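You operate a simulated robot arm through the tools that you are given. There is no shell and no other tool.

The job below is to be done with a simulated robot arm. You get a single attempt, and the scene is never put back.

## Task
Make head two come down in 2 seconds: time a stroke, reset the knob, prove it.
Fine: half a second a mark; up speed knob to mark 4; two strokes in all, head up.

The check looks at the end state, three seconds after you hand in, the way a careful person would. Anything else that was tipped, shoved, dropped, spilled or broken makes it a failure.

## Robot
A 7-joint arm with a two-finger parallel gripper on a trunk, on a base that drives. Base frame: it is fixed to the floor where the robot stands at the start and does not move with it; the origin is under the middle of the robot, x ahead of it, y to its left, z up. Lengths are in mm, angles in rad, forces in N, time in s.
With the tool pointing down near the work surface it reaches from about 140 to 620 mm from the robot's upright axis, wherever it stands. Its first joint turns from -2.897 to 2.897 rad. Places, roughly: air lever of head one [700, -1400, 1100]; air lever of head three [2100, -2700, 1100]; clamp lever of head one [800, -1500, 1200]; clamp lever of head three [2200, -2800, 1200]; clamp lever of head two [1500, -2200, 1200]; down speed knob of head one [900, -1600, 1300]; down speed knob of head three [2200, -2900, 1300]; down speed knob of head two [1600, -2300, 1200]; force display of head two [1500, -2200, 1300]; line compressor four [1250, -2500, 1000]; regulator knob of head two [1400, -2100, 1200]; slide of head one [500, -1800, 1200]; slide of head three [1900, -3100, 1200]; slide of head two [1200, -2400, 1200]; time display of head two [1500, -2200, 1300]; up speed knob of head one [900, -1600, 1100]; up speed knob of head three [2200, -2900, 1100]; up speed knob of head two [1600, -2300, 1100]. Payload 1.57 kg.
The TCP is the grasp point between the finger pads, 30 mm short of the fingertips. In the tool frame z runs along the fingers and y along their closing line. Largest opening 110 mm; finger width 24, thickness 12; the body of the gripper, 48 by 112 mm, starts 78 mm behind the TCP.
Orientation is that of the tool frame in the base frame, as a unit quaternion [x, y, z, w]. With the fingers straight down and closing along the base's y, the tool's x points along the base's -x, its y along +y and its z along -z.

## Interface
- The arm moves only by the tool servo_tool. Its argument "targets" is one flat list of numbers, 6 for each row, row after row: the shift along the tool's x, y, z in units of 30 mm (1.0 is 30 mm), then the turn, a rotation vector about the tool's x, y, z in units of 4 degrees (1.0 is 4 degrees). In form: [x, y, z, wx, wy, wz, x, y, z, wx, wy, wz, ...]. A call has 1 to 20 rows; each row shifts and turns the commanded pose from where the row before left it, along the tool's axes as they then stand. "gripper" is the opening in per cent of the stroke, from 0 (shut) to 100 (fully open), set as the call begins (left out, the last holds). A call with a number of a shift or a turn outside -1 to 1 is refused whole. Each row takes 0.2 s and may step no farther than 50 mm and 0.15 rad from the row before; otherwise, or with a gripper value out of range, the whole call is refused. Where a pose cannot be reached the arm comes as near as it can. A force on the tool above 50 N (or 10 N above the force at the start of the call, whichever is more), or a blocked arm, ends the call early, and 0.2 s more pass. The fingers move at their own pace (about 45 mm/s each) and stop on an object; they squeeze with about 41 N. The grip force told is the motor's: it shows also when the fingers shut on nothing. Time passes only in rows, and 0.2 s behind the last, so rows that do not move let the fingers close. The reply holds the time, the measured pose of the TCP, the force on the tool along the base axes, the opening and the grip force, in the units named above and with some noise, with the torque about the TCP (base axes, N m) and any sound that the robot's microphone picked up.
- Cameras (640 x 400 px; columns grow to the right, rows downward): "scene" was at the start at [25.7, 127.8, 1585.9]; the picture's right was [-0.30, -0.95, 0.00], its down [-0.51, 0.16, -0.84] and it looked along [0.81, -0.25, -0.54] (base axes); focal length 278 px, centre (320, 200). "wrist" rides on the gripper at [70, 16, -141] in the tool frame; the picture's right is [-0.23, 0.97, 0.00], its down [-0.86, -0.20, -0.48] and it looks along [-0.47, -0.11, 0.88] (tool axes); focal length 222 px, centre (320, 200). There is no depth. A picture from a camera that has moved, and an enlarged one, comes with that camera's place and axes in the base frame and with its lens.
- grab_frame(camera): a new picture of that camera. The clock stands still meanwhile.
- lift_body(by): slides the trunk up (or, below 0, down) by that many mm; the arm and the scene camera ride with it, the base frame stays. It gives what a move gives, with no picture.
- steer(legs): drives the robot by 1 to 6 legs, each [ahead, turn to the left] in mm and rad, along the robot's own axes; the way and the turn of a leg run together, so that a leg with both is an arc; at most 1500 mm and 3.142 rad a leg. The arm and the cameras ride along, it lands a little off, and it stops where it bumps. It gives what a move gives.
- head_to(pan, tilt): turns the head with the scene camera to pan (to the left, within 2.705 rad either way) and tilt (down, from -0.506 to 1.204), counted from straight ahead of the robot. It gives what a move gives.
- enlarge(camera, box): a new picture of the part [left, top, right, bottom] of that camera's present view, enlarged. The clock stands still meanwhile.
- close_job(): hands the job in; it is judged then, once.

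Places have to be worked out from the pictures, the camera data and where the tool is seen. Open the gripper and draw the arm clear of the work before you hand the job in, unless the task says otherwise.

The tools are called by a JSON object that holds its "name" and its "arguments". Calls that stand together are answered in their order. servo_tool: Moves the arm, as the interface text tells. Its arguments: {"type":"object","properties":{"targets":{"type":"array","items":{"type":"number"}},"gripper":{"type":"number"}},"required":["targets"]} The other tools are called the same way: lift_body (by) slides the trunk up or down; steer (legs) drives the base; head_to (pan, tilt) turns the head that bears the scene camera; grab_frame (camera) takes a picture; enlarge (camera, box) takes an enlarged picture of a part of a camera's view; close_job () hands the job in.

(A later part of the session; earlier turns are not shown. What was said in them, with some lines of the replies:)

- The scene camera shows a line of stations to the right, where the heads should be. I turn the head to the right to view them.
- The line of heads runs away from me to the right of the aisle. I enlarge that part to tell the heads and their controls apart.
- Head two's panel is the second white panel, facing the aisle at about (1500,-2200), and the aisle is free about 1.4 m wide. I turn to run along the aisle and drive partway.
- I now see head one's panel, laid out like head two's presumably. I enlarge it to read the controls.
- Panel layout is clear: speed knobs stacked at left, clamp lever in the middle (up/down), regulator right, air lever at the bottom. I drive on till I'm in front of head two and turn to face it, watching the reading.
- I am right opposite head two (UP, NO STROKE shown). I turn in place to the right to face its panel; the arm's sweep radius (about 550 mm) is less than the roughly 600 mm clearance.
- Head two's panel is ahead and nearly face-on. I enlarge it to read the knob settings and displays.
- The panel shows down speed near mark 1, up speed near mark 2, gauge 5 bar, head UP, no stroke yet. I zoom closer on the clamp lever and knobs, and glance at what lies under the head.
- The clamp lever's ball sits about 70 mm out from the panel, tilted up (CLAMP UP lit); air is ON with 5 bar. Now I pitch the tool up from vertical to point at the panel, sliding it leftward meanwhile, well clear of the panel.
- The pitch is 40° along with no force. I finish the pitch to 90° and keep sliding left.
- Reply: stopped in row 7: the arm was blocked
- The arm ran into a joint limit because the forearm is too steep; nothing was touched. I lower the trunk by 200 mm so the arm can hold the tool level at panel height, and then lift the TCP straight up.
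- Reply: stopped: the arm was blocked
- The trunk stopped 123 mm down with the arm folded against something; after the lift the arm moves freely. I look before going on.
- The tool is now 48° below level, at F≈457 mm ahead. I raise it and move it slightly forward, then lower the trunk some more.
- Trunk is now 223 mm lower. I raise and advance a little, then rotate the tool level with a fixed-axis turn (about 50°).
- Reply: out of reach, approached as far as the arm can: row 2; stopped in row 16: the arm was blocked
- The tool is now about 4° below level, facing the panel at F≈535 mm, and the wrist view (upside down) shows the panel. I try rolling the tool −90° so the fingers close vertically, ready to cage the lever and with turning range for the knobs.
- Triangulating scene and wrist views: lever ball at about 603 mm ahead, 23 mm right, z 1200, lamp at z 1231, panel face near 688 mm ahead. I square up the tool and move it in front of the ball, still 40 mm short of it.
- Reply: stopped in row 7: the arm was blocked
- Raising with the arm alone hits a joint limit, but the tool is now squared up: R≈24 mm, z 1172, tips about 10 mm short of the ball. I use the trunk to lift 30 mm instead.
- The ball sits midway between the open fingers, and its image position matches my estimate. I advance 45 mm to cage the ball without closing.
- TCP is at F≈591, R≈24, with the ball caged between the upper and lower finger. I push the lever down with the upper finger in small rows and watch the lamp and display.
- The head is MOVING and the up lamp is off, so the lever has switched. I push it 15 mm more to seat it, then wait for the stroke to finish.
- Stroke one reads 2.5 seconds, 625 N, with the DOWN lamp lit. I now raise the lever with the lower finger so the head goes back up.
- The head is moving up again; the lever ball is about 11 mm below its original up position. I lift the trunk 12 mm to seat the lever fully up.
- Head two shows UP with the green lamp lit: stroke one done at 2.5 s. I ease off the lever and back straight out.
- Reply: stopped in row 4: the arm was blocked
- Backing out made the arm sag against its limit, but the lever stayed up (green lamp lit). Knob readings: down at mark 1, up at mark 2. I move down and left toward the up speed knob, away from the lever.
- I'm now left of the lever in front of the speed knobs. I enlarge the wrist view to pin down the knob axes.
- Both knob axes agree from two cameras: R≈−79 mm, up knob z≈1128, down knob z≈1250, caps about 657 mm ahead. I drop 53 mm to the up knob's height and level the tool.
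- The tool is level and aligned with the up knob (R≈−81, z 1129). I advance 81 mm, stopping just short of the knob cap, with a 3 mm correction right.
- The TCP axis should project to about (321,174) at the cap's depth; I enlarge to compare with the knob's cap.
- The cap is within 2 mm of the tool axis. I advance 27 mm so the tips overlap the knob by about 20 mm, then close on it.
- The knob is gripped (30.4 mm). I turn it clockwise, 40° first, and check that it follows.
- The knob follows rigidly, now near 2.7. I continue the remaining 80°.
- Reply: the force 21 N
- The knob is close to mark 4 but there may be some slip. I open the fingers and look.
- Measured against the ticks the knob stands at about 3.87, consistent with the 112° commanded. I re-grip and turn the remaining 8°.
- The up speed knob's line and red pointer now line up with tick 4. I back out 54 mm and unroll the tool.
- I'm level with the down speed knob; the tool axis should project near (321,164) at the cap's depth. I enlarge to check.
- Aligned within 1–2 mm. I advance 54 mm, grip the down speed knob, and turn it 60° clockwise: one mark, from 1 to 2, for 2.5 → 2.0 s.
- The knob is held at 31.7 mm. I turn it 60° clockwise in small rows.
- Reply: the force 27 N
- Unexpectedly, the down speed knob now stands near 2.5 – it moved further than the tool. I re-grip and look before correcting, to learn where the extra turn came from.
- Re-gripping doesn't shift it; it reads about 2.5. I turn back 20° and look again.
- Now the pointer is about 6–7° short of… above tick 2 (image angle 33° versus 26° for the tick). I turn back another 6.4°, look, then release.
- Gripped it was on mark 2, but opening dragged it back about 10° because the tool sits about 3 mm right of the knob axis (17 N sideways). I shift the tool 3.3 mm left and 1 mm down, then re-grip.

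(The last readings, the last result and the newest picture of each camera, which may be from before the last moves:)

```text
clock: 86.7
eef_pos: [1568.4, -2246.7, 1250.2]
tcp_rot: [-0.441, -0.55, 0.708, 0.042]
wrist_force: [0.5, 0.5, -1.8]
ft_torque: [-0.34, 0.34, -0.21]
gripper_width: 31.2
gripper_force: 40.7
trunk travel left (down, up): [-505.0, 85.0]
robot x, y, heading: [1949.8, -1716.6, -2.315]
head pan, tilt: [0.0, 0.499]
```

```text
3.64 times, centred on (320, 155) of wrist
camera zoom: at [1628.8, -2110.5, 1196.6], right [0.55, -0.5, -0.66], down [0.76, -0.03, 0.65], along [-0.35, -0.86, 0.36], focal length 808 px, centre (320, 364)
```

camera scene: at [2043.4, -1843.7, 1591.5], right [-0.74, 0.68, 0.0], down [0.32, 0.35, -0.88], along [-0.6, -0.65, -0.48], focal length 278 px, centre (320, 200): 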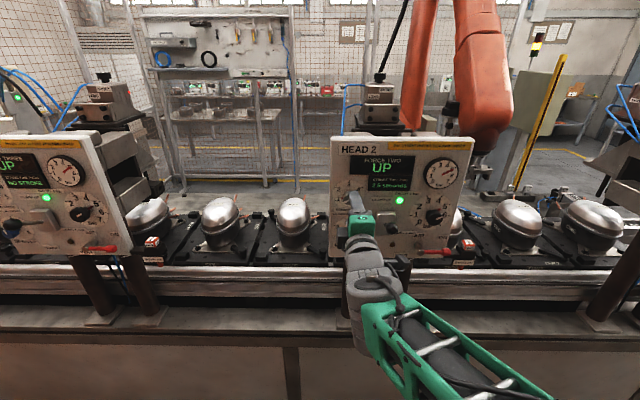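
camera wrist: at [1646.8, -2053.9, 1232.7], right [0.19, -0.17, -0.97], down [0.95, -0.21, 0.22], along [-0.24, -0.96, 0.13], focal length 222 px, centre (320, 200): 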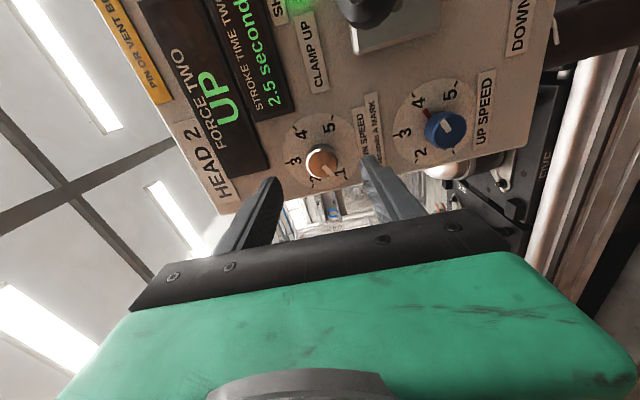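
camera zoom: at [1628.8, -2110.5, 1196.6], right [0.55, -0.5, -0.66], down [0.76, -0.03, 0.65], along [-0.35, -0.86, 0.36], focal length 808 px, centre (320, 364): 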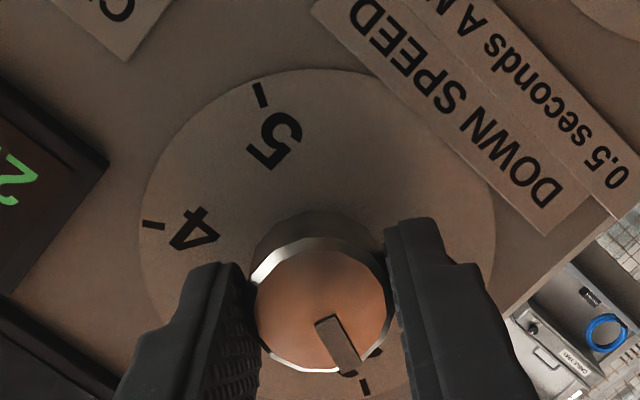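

The sideways force is now nearly zero, and the knob reads 5.4° short of mark 2 in both views. I turn it +5.4° and release.

{"name": "servo_tool", "arguments": {"targets": [0, 0, 0, 0, 0, 0.7, 0, 0, 0, 0, 0, 0.65, 0, 0, 0, 0, 0, 0]}}

{"name": "servo_tool", "arguments": {"targets": [0, 0, 0, 0, 0, 0, 0, 0, 0, 0, 0, 0, 0, 0, 0, 0, 0, 0], "gripper": 60}}

{"name": "enlarge", "arguments": {"camera": "scene", "box": [332, 180, 372, 210]}}

{"name": "enlarge", "arguments": {"camera": "wrist", "box": [250, 100, 390, 210]}}

```text
clock: 87.5
eef_pos: [1569.6, -2245.7, 1251.4]
tcp_rot: [-0.466, -0.531, 0.708, 0.008]
wrist_force: [0.8, 0.6, -4.2]
ft_torque: [-0.55, 0.54, -0.01]
gripper_width: 31.3
gripper_force: 40.3
trunk travel left (down, up): [-505.0, 85.0]
robot x, y, heading: [1948.8, -1718.1, -2.317]
head pan, tilt: [0.0, 0.499]
```

```text
clock: 88.2
eef_pos: [1568.0, -2246.3, 1250.3]
tcp_rot: [-0.466, -0.53, 0.709, 0.009]
wrist_force: [-0.4, -0.9, 0.6]
ft_torque: [-0.02, 0.02, 0.01]
gripper_width: 66.2
gripper_force: 0.0
trunk travel left (down, up): [-505.0, 85.0]
robot x, y, heading: [1949.3, -1717.6, -2.316]
head pan, tilt: [0.0, 0.499]
```

```text
13.33 times, centred on (352, 195) of scene
camera zoom: at [2043.5, -1843.8, 1591.6], right [-0.74, 0.68, 0.0], down [0.32, 0.35, -0.88], along [-0.6, -0.65, -0.48], focal length 3711 px, centre (-107, 267)
```

zoom: 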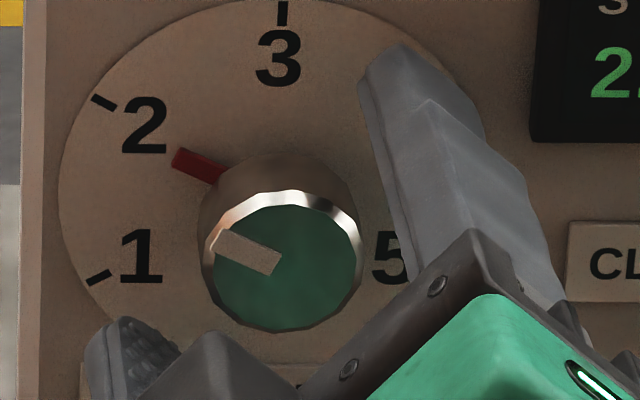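

```text
3.64 times, centred on (320, 155) of wrist
camera zoom: at [1632.6, -2114.0, 1192.8], right [0.6, -0.54, -0.59], down [0.71, 0.01, 0.71], along [-0.38, -0.84, 0.39], focal length 808 px, centre (320, 364)
```

zoom: 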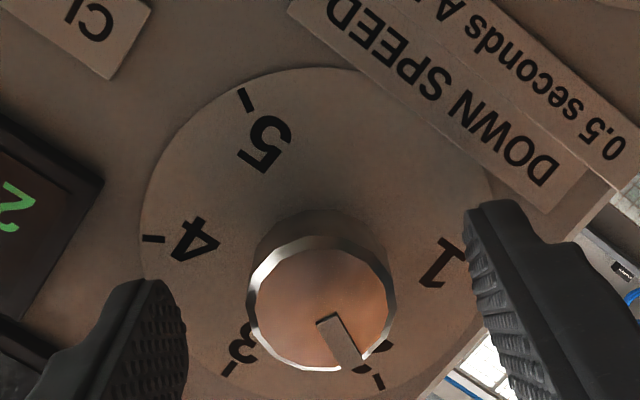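

It held on release; it is within about 2° of mark 2. I zoom in further to judge precisely, and on the up knob as well.

{"name": "enlarge", "arguments": {"camera": "scene", "box": [336, 183, 360, 203]}}

{"name": "enlarge", "arguments": {"camera": "wrist", "box": [285, 130, 365, 210]}}

```text
16.00 times, centred on (348, 193) of scene
camera zoom: at [2043.5, -1843.8, 1591.6], right [-0.74, 0.68, 0.0], down [0.32, 0.35, -0.88], along [-0.6, -0.65, -0.48], focal length 4453 px, centre (-128, 312)
```

zoom: 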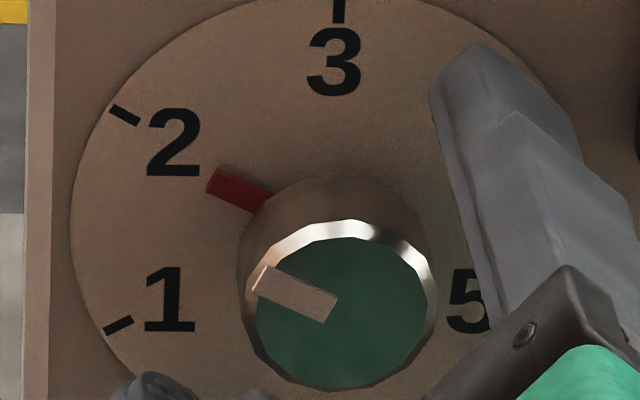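

```text
5.00 times, centred on (325, 170) of wrist
camera zoom: at [1632.6, -2114.0, 1192.8], right [0.6, -0.54, -0.59], down [0.71, 0.01, 0.71], along [-0.38, -0.84, 0.39], focal length 1111 px, centre (295, 350)
```

zoom: 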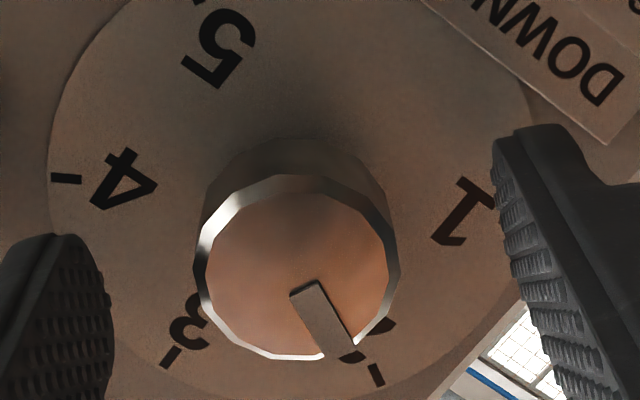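

Using all ticks as an affine reference, the down knob is about 5° short of mark 2 (about 1.92); the up knob is within 2° of mark 4. I re-grip and add 5°.

{"name": "servo_tool", "arguments": {"targets": [0, 0, 0, 0, 0, 0, 0, 0, 0, 0, 0, 0, 0, 0, 0, 0, 0, 0, 0, 0, 0, 0, 0, 0, 0, 0, 0, 0, 0, 0], "gripper": 0}}

{"name": "servo_tool", "arguments": {"targets": [0, 0, 0, 0, 0, 0.65, 0, 0, 0, 0, 0, 0.65, 0, 0, 0, 0, 0, 0]}}

{"name": "servo_tool", "arguments": {"targets": [0, 0, 0, 0, 0, 0, 0, 0, 0, 0, 0, 0, 0, 0, 0, 0, 0, 0], "gripper": 60}}

{"name": "enlarge", "arguments": {"camera": "scene", "box": [336, 183, 360, 203]}}

{"name": "enlarge", "arguments": {"camera": "wrist", "box": [270, 120, 380, 210]}}

```text
clock: 89.5
eef_pos: [1569.6, -2246.5, 1249.1]
tcp_rot: [-0.466, -0.53, 0.708, 0.008]
wrist_force: [1.4, -0.6, -2.6]
ft_torque: [-0.45, 0.38, -0.16]
gripper_width: 31.3
gripper_force: 39.9
trunk travel left (down, up): [-505.0, 85.0]
robot x, y, heading: [1948.9, -1719.4, -2.315]
head pan, tilt: [0.0, 0.499]
```

```text
clock: 90.2
eef_pos: [1568.9, -2246.1, 1251.1]
tcp_rot: [-0.49, -0.508, 0.708, -0.024]
wrist_force: [-0.9, 0.8, -2.7]
ft_torque: [-0.59, 0.51, -0.21]
gripper_width: 31.2
gripper_force: 40.1
trunk travel left (down, up): [-505.0, 85.0]
robot x, y, heading: [1949.9, -1717.9, -2.316]
head pan, tilt: [0.0, 0.499]
```

```text
clock: 91.0
eef_pos: [1568.7, -2246.6, 1250.4]
tcp_rot: [-0.49, -0.508, 0.708, -0.025]
wrist_force: [-0.1, 0.4, 0.2]
ft_torque: [-0.02, -0.02, -0.02]
gripper_width: 66.0
gripper_force: 0.0
trunk travel left (down, up): [-505.0, 85.0]
robot x, y, heading: [1949.9, -1716.2, -2.319]
head pan, tilt: [0.0, 0.499]
```

```text
16.00 times, centred on (348, 193) of scene
camera zoom: at [2043.6, -1843.8, 1591.6], right [-0.74, 0.68, 0.0], down [0.32, 0.35, -0.88], along [-0.6, -0.65, -0.48], focal length 4453 px, centre (-128, 312)
```

zoom: 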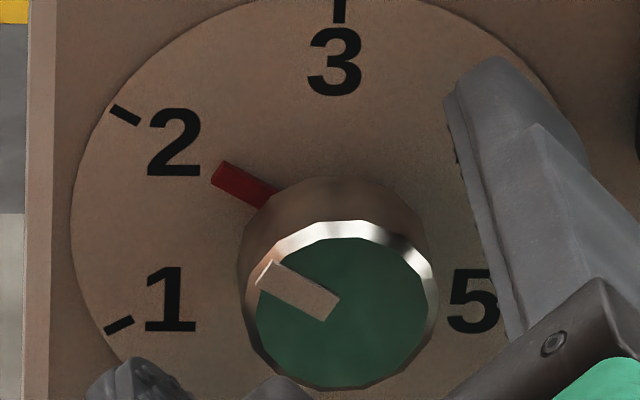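

```text
4.44 times, centred on (325, 165) of wrist
camera zoom: at [1637.3, -2117.8, 1189.4], right [0.64, -0.58, -0.51], down [0.66, 0.06, 0.75], along [-0.4, -0.82, 0.41], focal length 987 px, centre (298, 356)
```

zoom: 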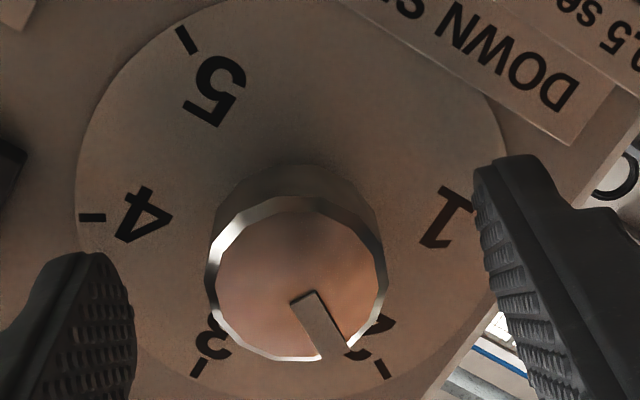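

Both views now put the down knob right on mark 2. I back out 108 mm and unroll the tool to return to the lever.

{"name": "servo_tool", "arguments": {"targets": [0, 0, -0.9, 0, 0, 0, 0, 0, -0.9, 0, 0, 0, 0, 0, -0.9, 0, 0, 0, 0, 0, -0.9, 0, 0, 0, 0, 0, 0, 0, 0, -1, 0, 0, 0, 0, 0, -1, 0, 0, 0, 0, 0, -1, 0, 0, 0, 0, 0, -1, 0, 0, 0, 0, 0, -1, 0, 0, 0, 0, 0, -1, 0, 0, 0, 0, 0, -1, 0, 0, 0, 0, 0, -1, 0, 0, 0, 0, 0, -1, 0, 0, 0, 0, 0, -1, 0, 0, 0, 0, 0, -1]}}

{"name": "enlarge", "arguments": {"camera": "scene", "box": [325, 130, 485, 270]}}

```text
clock: 94.2
eef_pos: [1640.9, -2166.8, 1249.9]
tcp_rot: [-0.263, -0.655, 0.665, 0.244]
wrist_force: [-0.4, 0.4, -0.4]
ft_torque: [-0.01, -0.01, -0.04]
gripper_width: 65.9
gripper_force: 0.0
trunk travel left (down, up): [-505.0, 85.0]
robot x, y, heading: [1948.0, -1720.2, -2.315]
head pan, tilt: [0.0, 0.499]
```

```text
2.86 times, centred on (405, 200) of scene
camera zoom: at [2043.6, -1843.7, 1591.5], right [-0.74, 0.68, 0.0], down [0.32, 0.35, -0.88], along [-0.6, -0.65, -0.48], focal length 795 px, centre (77, 200)
```

zoom: 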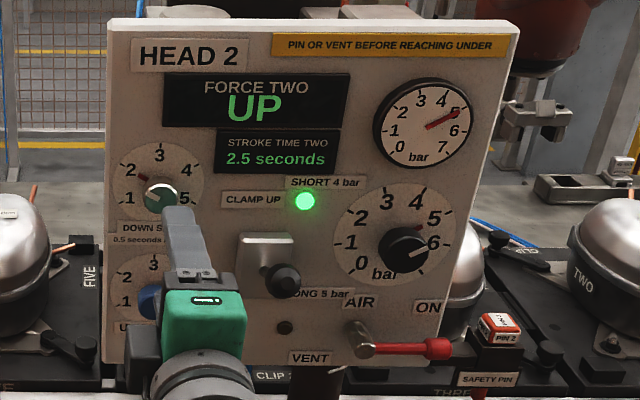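

The panel shows UP, 2.5 s, lever in the up position, PIN 2 parked. I move right 103 mm and down 44 mm to sit in front of the lever ball.

{"name": "servo_tool", "arguments": {"targets": [0.86, 0, 0, 0, 0, 0, 0.86, 0, 0, 0, 0, 0, 0.86, 0, 0, 0, 0, 0, 0.86, 0, 0, 0, 0, 0, 0, 0.73, 0, 0, 0, 0, 0, 0.73, 0, 0, 0, 0]}}

{"name": "grab_frame", "arguments": {"camera": "wrist"}}

{"name": "enlarge", "arguments": {"camera": "scene", "box": [325, 130, 485, 270]}}

```text
clock: 95.7
eef_pos: [1565.1, -2099.7, 1203.4]
tcp_rot: [-0.265, -0.655, 0.665, 0.243]
wrist_force: [0.3, -0.1, -0.6]
ft_torque: [0.0, 0.01, 0.01]
gripper_width: 66.4
gripper_force: 0.0
trunk travel left (down, up): [-505.0, 85.0]
robot x, y, heading: [1950.7, -1715.2, -2.316]
head pan, tilt: [0.0, 0.499]
```

```text
taken
camera wrist: at [1608.8, -1948.4, 1183.2], right [0.19, -0.18, -0.97], down [0.95, -0.21, 0.23], along [-0.24, -0.96, 0.13], focal length 222 px, centre (320, 200)
```

wrist: 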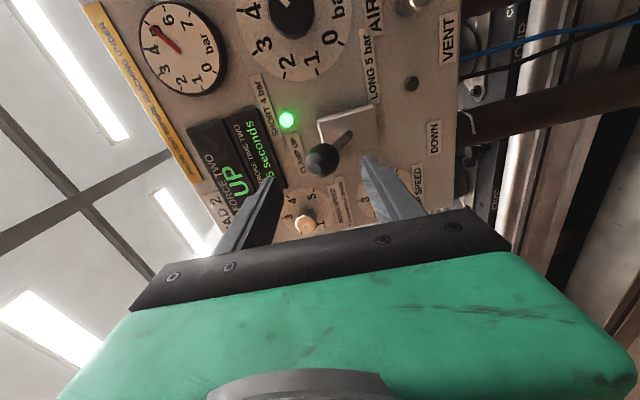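

```text
2.86 times, centred on (405, 200) of scene
camera zoom: at [2043.5, -1843.9, 1591.6], right [-0.74, 0.68, 0.0], down [0.32, 0.35, -0.88], along [-0.6, -0.65, -0.48], focal length 795 px, centre (77, 200)
```

zoom: 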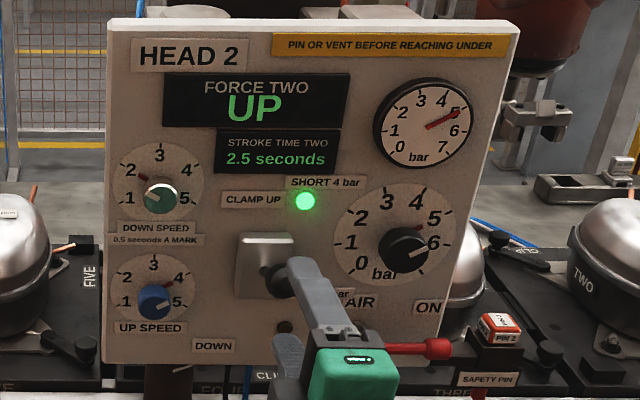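

The knobs are unobstructed now; I verify both before spending the second stroke.

{"name": "enlarge", "arguments": {"camera": "scene", "box": [336, 180, 368, 207]}}

{"name": "enlarge", "arguments": {"camera": "scene", "box": [336, 217, 368, 248]}}

```text
14.81 times, centred on (352, 194) of scene
camera zoom: at [2043.5, -1843.9, 1591.6], right [-0.74, 0.68, 0.0], down [0.32, 0.35, -0.88], along [-0.6, -0.65, -0.48], focal length 4123 px, centre (-154, 296)
```

zoom: 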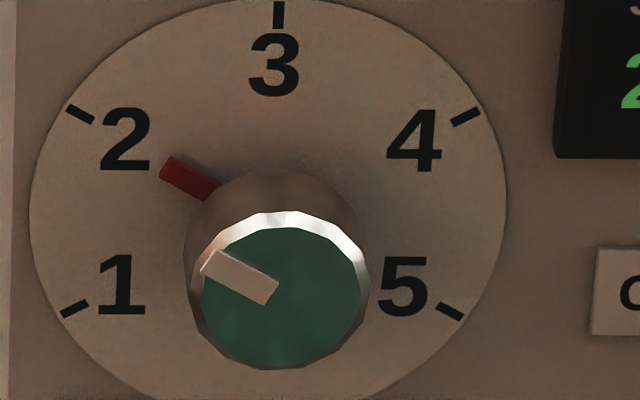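

```text
12.90 times, centred on (352, 232) of scene
camera zoom: at [2043.5, -1843.9, 1591.6], right [-0.74, 0.68, 0.0], down [0.32, 0.35, -0.88], along [-0.6, -0.65, -0.48], focal length 3591 px, centre (-93, -219)
```

zoom: 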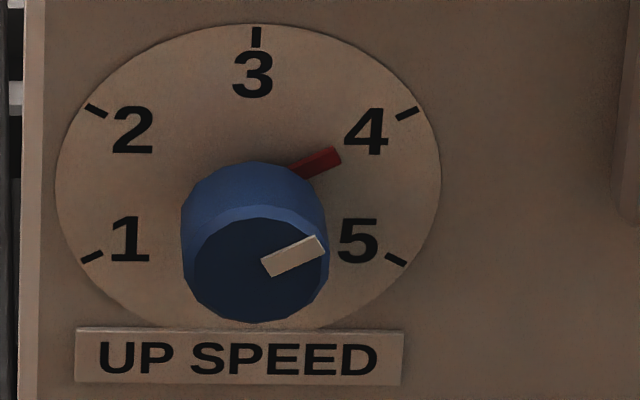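

Down knob on mark 2 and up knob on mark 4, within about 1°. I advance to cage the ball again.

{"name": "servo_tool", "arguments": {"targets": [0, 0, 0.82, 0, 0, 0, 0, 0, 0.82, 0, 0, 0]}}

{"name": "grab_frame", "arguments": {"camera": "wrist"}}

```text
clock: 96.2
eef_pos: [1533.9, -2137.1, 1204.2]
tcp_rot: [-0.263, -0.654, 0.666, 0.242]
wrist_force: [0.0, -0.1, -0.3]
ft_torque: [0.0, -0.05, -0.02]
gripper_width: 65.6
gripper_force: 0.0
trunk travel left (down, up): [-505.0, 85.0]
robot x, y, heading: [1950.7, -1716.6, -2.315]
head pan, tilt: [0.0, 0.499]
```

```text
taken
camera wrist: at [1577.0, -1985.3, 1184.7], right [0.19, -0.18, -0.97], down [0.95, -0.21, 0.23], along [-0.24, -0.96, 0.13], focal length 222 px, centre (320, 200)
```

wrist: 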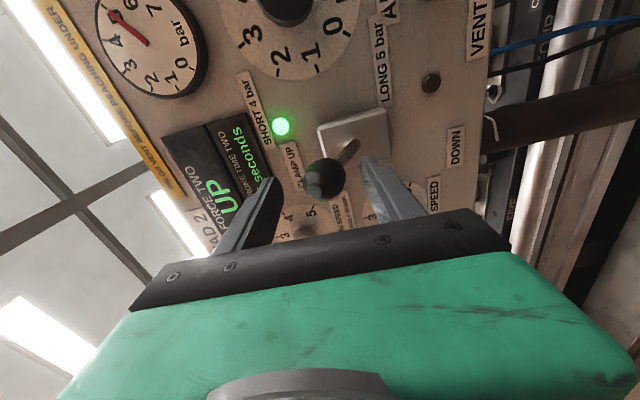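

The ball is caged as before (R≈19, I nudge 3 mm right). I push the lever down 90 mm in one smooth run for the second stroke and wait.

{"name": "servo_tool", "arguments": {"targets": [0.1, 0.5, 0, 0, 0, 0, 0, 0.5, 0, 0, 0, 0, 0, 0.5, 0, 0, 0, 0, 0, 0.5, 0, 0, 0, 0, 0, 0.5, 0, 0, 0, 0, 0, 0.5, 0, 0, 0, 0, 0, 0, 0, 0, 0, 0, 0, 0, 0, 0, 0, 0, 0, 0, 0, 0, 0, 0, 0, 0, 0, 0, 0, 0, 0, 0, 0, 0, 0, 0, 0, 0, 0, 0, 0, 0, 0, 0, 0, 0, 0, 0, 0, 0, 0, 0, 0, 0, 0, 0, 0, 0, 0, 0, 0, 0, 0, 0, 0, 0, 0, 0, 0, 0, 0, 0, 0, 0, 0, 0, 0, 0, 0, 0, 0, 0, 0, 0]}}

{"name": "enlarge", "arguments": {"camera": "scene", "box": [325, 130, 485, 270]}}

{"name": "grab_frame", "arguments": {"camera": "wrist"}}

```text
clock: 100.2
eef_pos: [1532.1, -2134.4, 1112.8]
tcp_rot: [-0.264, -0.655, 0.666, 0.243]
wrist_force: [1.0, 0.0, 0.4]
ft_torque: [-0.03, 0.0, 0.02]
gripper_width: 66.0
gripper_force: 0.0
trunk travel left (down, up): [-505.0, 85.0]
robot x, y, heading: [1953.0, -1718.5, -2.314]
head pan, tilt: [0.0, 0.499]
```

```text
2.86 times, centred on (405, 200) of scene
camera zoom: at [2043.5, -1843.8, 1591.5], right [-0.74, 0.68, 0.0], down [0.32, 0.35, -0.88], along [-0.6, -0.65, -0.48], focal length 795 px, centre (77, 200)
```

zoom: 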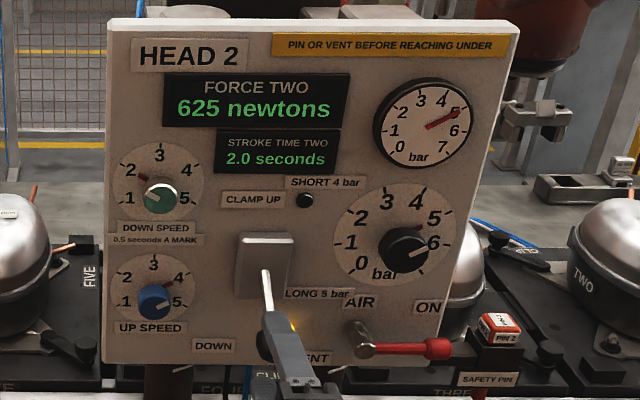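

```text
taken
camera wrist: at [1575.8, -1983.9, 1093.4], right [0.19, -0.18, -0.97], down [0.95, -0.21, 0.23], along [-0.24, -0.96, 0.13], focal length 222 px, centre (320, 200)
```

wrist: 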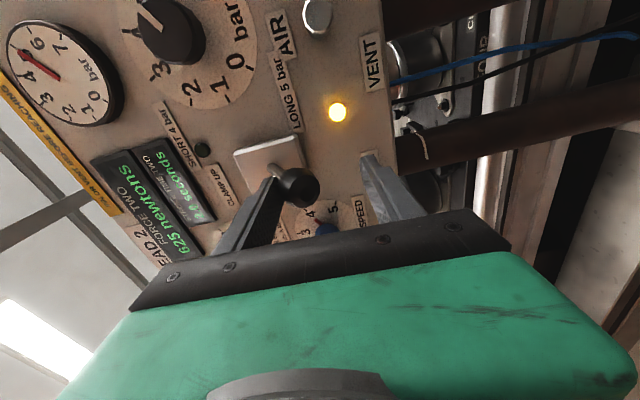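

The second stroke reads 2.0 seconds – proven. Now I raise the lever fully, about 104 mm, and wait for the head to go up.

{"name": "servo_tool", "arguments": {"targets": [0, -0.5, 0, 0, 0, 0, 0, -0.5, 0, 0, 0, 0, 0, -0.5, 0, 0, 0, 0, 0, -0.5, 0, 0, 0, 0, 0, -0.5, 0, 0, 0, 0, 0, -0.5, 0, 0, 0, 0, 0, -0.45, 0, 0, 0, 0, 0, 0, 0, 0, 0, 0, 0, 0, 0, 0, 0, 0, 0, 0, 0, 0, 0, 0, 0, 0, 0, 0, 0, 0, 0, 0, 0, 0, 0, 0, 0, 0, 0, 0, 0, 0, 0, 0, 0, 0, 0, 0, 0, 0, 0, 0, 0, 0]}}

{"name": "grab_frame", "arguments": {"camera": "wrist"}}

{"name": "enlarge", "arguments": {"camera": "scene", "box": [325, 130, 485, 270]}}

```text
clock: 103.5
eef_pos: [1530.5, -2132.0, 1215.6]
tcp_rot: [-0.264, -0.655, 0.665, 0.243]
wrist_force: [-0.1, -0.3, -0.1]
ft_torque: [0.01, 0.04, 0.0]
gripper_width: 66.6
gripper_force: 0.4
trunk travel left (down, up): [-505.0, 85.0]
robot x, y, heading: [1948.1, -1716.2, -2.314]
head pan, tilt: [0.0, 0.499]
```

```text
taken
camera wrist: at [1574.5, -1981.8, 1197.0], right [0.19, -0.18, -0.97], down [0.95, -0.21, 0.23], along [-0.24, -0.96, 0.13], focal length 222 px, centre (320, 200)
```

wrist: 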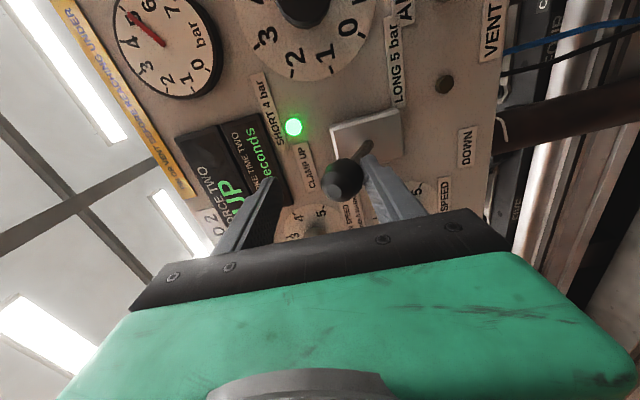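

```text
2.86 times, centred on (405, 200) of scene
camera zoom: at [2043.5, -1843.8, 1591.6], right [-0.74, 0.68, 0.0], down [0.32, 0.35, -0.88], along [-0.6, -0.65, -0.48], focal length 795 px, centre (77, 200)
```

zoom: 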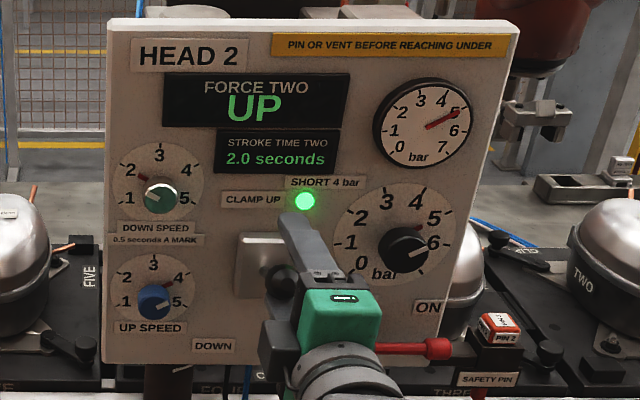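

Head two is UP with 2.0 seconds shown, green lamp on, both knobs as set. I ease down off the ball and back straight out.

{"name": "servo_tool", "arguments": {"targets": [0, 0.4, 0, 0, 0, 0, 0, 0, -0.8, 0, 0, 0, 0, 0, -0.8, 0, 0, 0]}}

{"name": "steer", "arguments": {"legs": [[-150, 0]]}}

{"name": "grab_frame", "arguments": {"camera": "scene"}}

{"name": "enlarge", "arguments": {"camera": "scene", "box": [315, 110, 475, 250]}}

```text
clock: 104.2
eef_pos: [1561.9, -2097.3, 1204.6]
tcp_rot: [-0.264, -0.654, 0.666, 0.243]
wrist_force: [0.2, -0.7, -0.5]
ft_torque: [-0.03, 0.0, 0.01]
gripper_width: 66.0
gripper_force: 0.1
trunk travel left (down, up): [-505.0, 85.0]
robot x, y, heading: [1951.5, -1718.0, -2.317]
head pan, tilt: [0.0, 0.499]
```

```text
clock: 105.6
eef_pos: [1668.3, -1985.8, 1203.7]
tcp_rot: [-0.263, -0.655, 0.666, 0.242]
wrist_force: [-0.2, 0.1, 0.0]
ft_torque: [-0.01, 0.03, 0.0]
gripper_width: 66.1
gripper_force: 0.0
trunk travel left (down, up): [-505.0, 85.0]
robot x, y, heading: [2046.8, -1599.8, -2.315]
head pan, tilt: [0.0, 0.499]
```

```text
taken
camera scene: at [2146.7, -1728.8, 1591.6], right [-0.73, 0.68, 0.0], down [0.32, 0.35, -0.88], along [-0.6, -0.65, -0.48], focal length 278 px, centre (320, 200)
```

scene: 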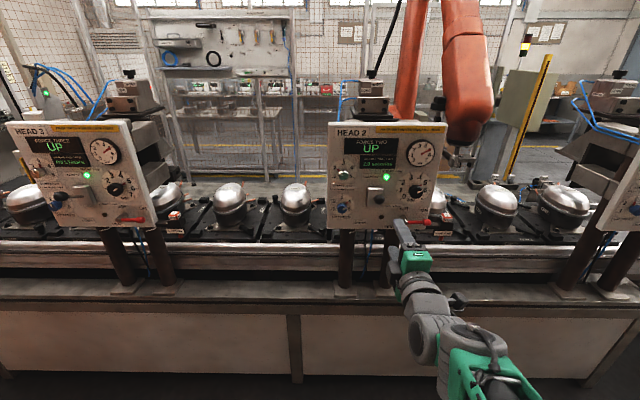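

```text
2.86 times, centred on (395, 180) of scene
camera zoom: at [2146.7, -1728.8, 1591.6], right [-0.73, 0.68, 0.0], down [0.32, 0.35, -0.88], along [-0.6, -0.65, -0.48], focal length 795 px, centre (106, 257)
```

zoom: 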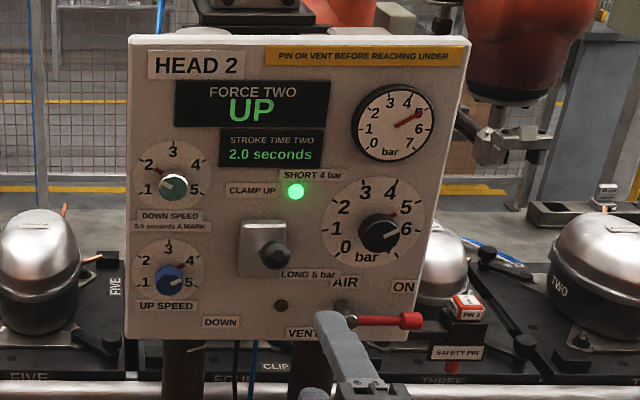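

Everything is in the end state: head two UP, 2.0 seconds shown, down knob at 2, up knob at 4, air, regulator and pin untouched, arm clear. I open the gripper fully before handing in.

{"name": "servo_tool", "arguments": {"targets": [0, 0, 0, 0, 0, 0, 0, 0, 0, 0, 0, 0, 0, 0, 0, 0, 0, 0], "gripper": 100}}

```text
clock: 106.4
eef_pos: [1667.6, -1986.3, 1204.5]
tcp_rot: [-0.263, -0.655, 0.666, 0.242]
wrist_force: [0.8, -1.3, -0.2]
ft_torque: [-0.02, 0.02, 0.01]
gripper_width: 109.8
gripper_force: 0.1
trunk travel left (down, up): [-505.0, 85.0]
robot x, y, heading: [2052.0, -1601.6, -2.315]
head pan, tilt: [0.0, 0.499]
```

The gripper is open and the arm is well clear of the panel, so I hand the job in.

{"name": "close_job", "arguments": {}}

```text
The job is handed in.
```

Head two now comes down in 2.0 seconds on its own display, and I've handed the job in.

- **First stroke:** it timed 2.5 seconds with the down speed knob at mark 1.
- **Down speed knob:** I turned it up one mark, to 2. It overshot to about 2.5 while I was turning it, so I brought it back and checked it against the marks before the second stroke.
- **Up speed knob:** I moved it from mark 2 to mark 4.
- **Second stroke:** it timed 2.0 seconds. Both strokes pressed at 625 newtons.
- **End state:** I made two strokes in all. The head is up with its green lamp lit. The air lever, regulator and safety pin were not touched, and I saw nothing else shoved or knocked over. The gripper is open and the arm is clear of the panel.
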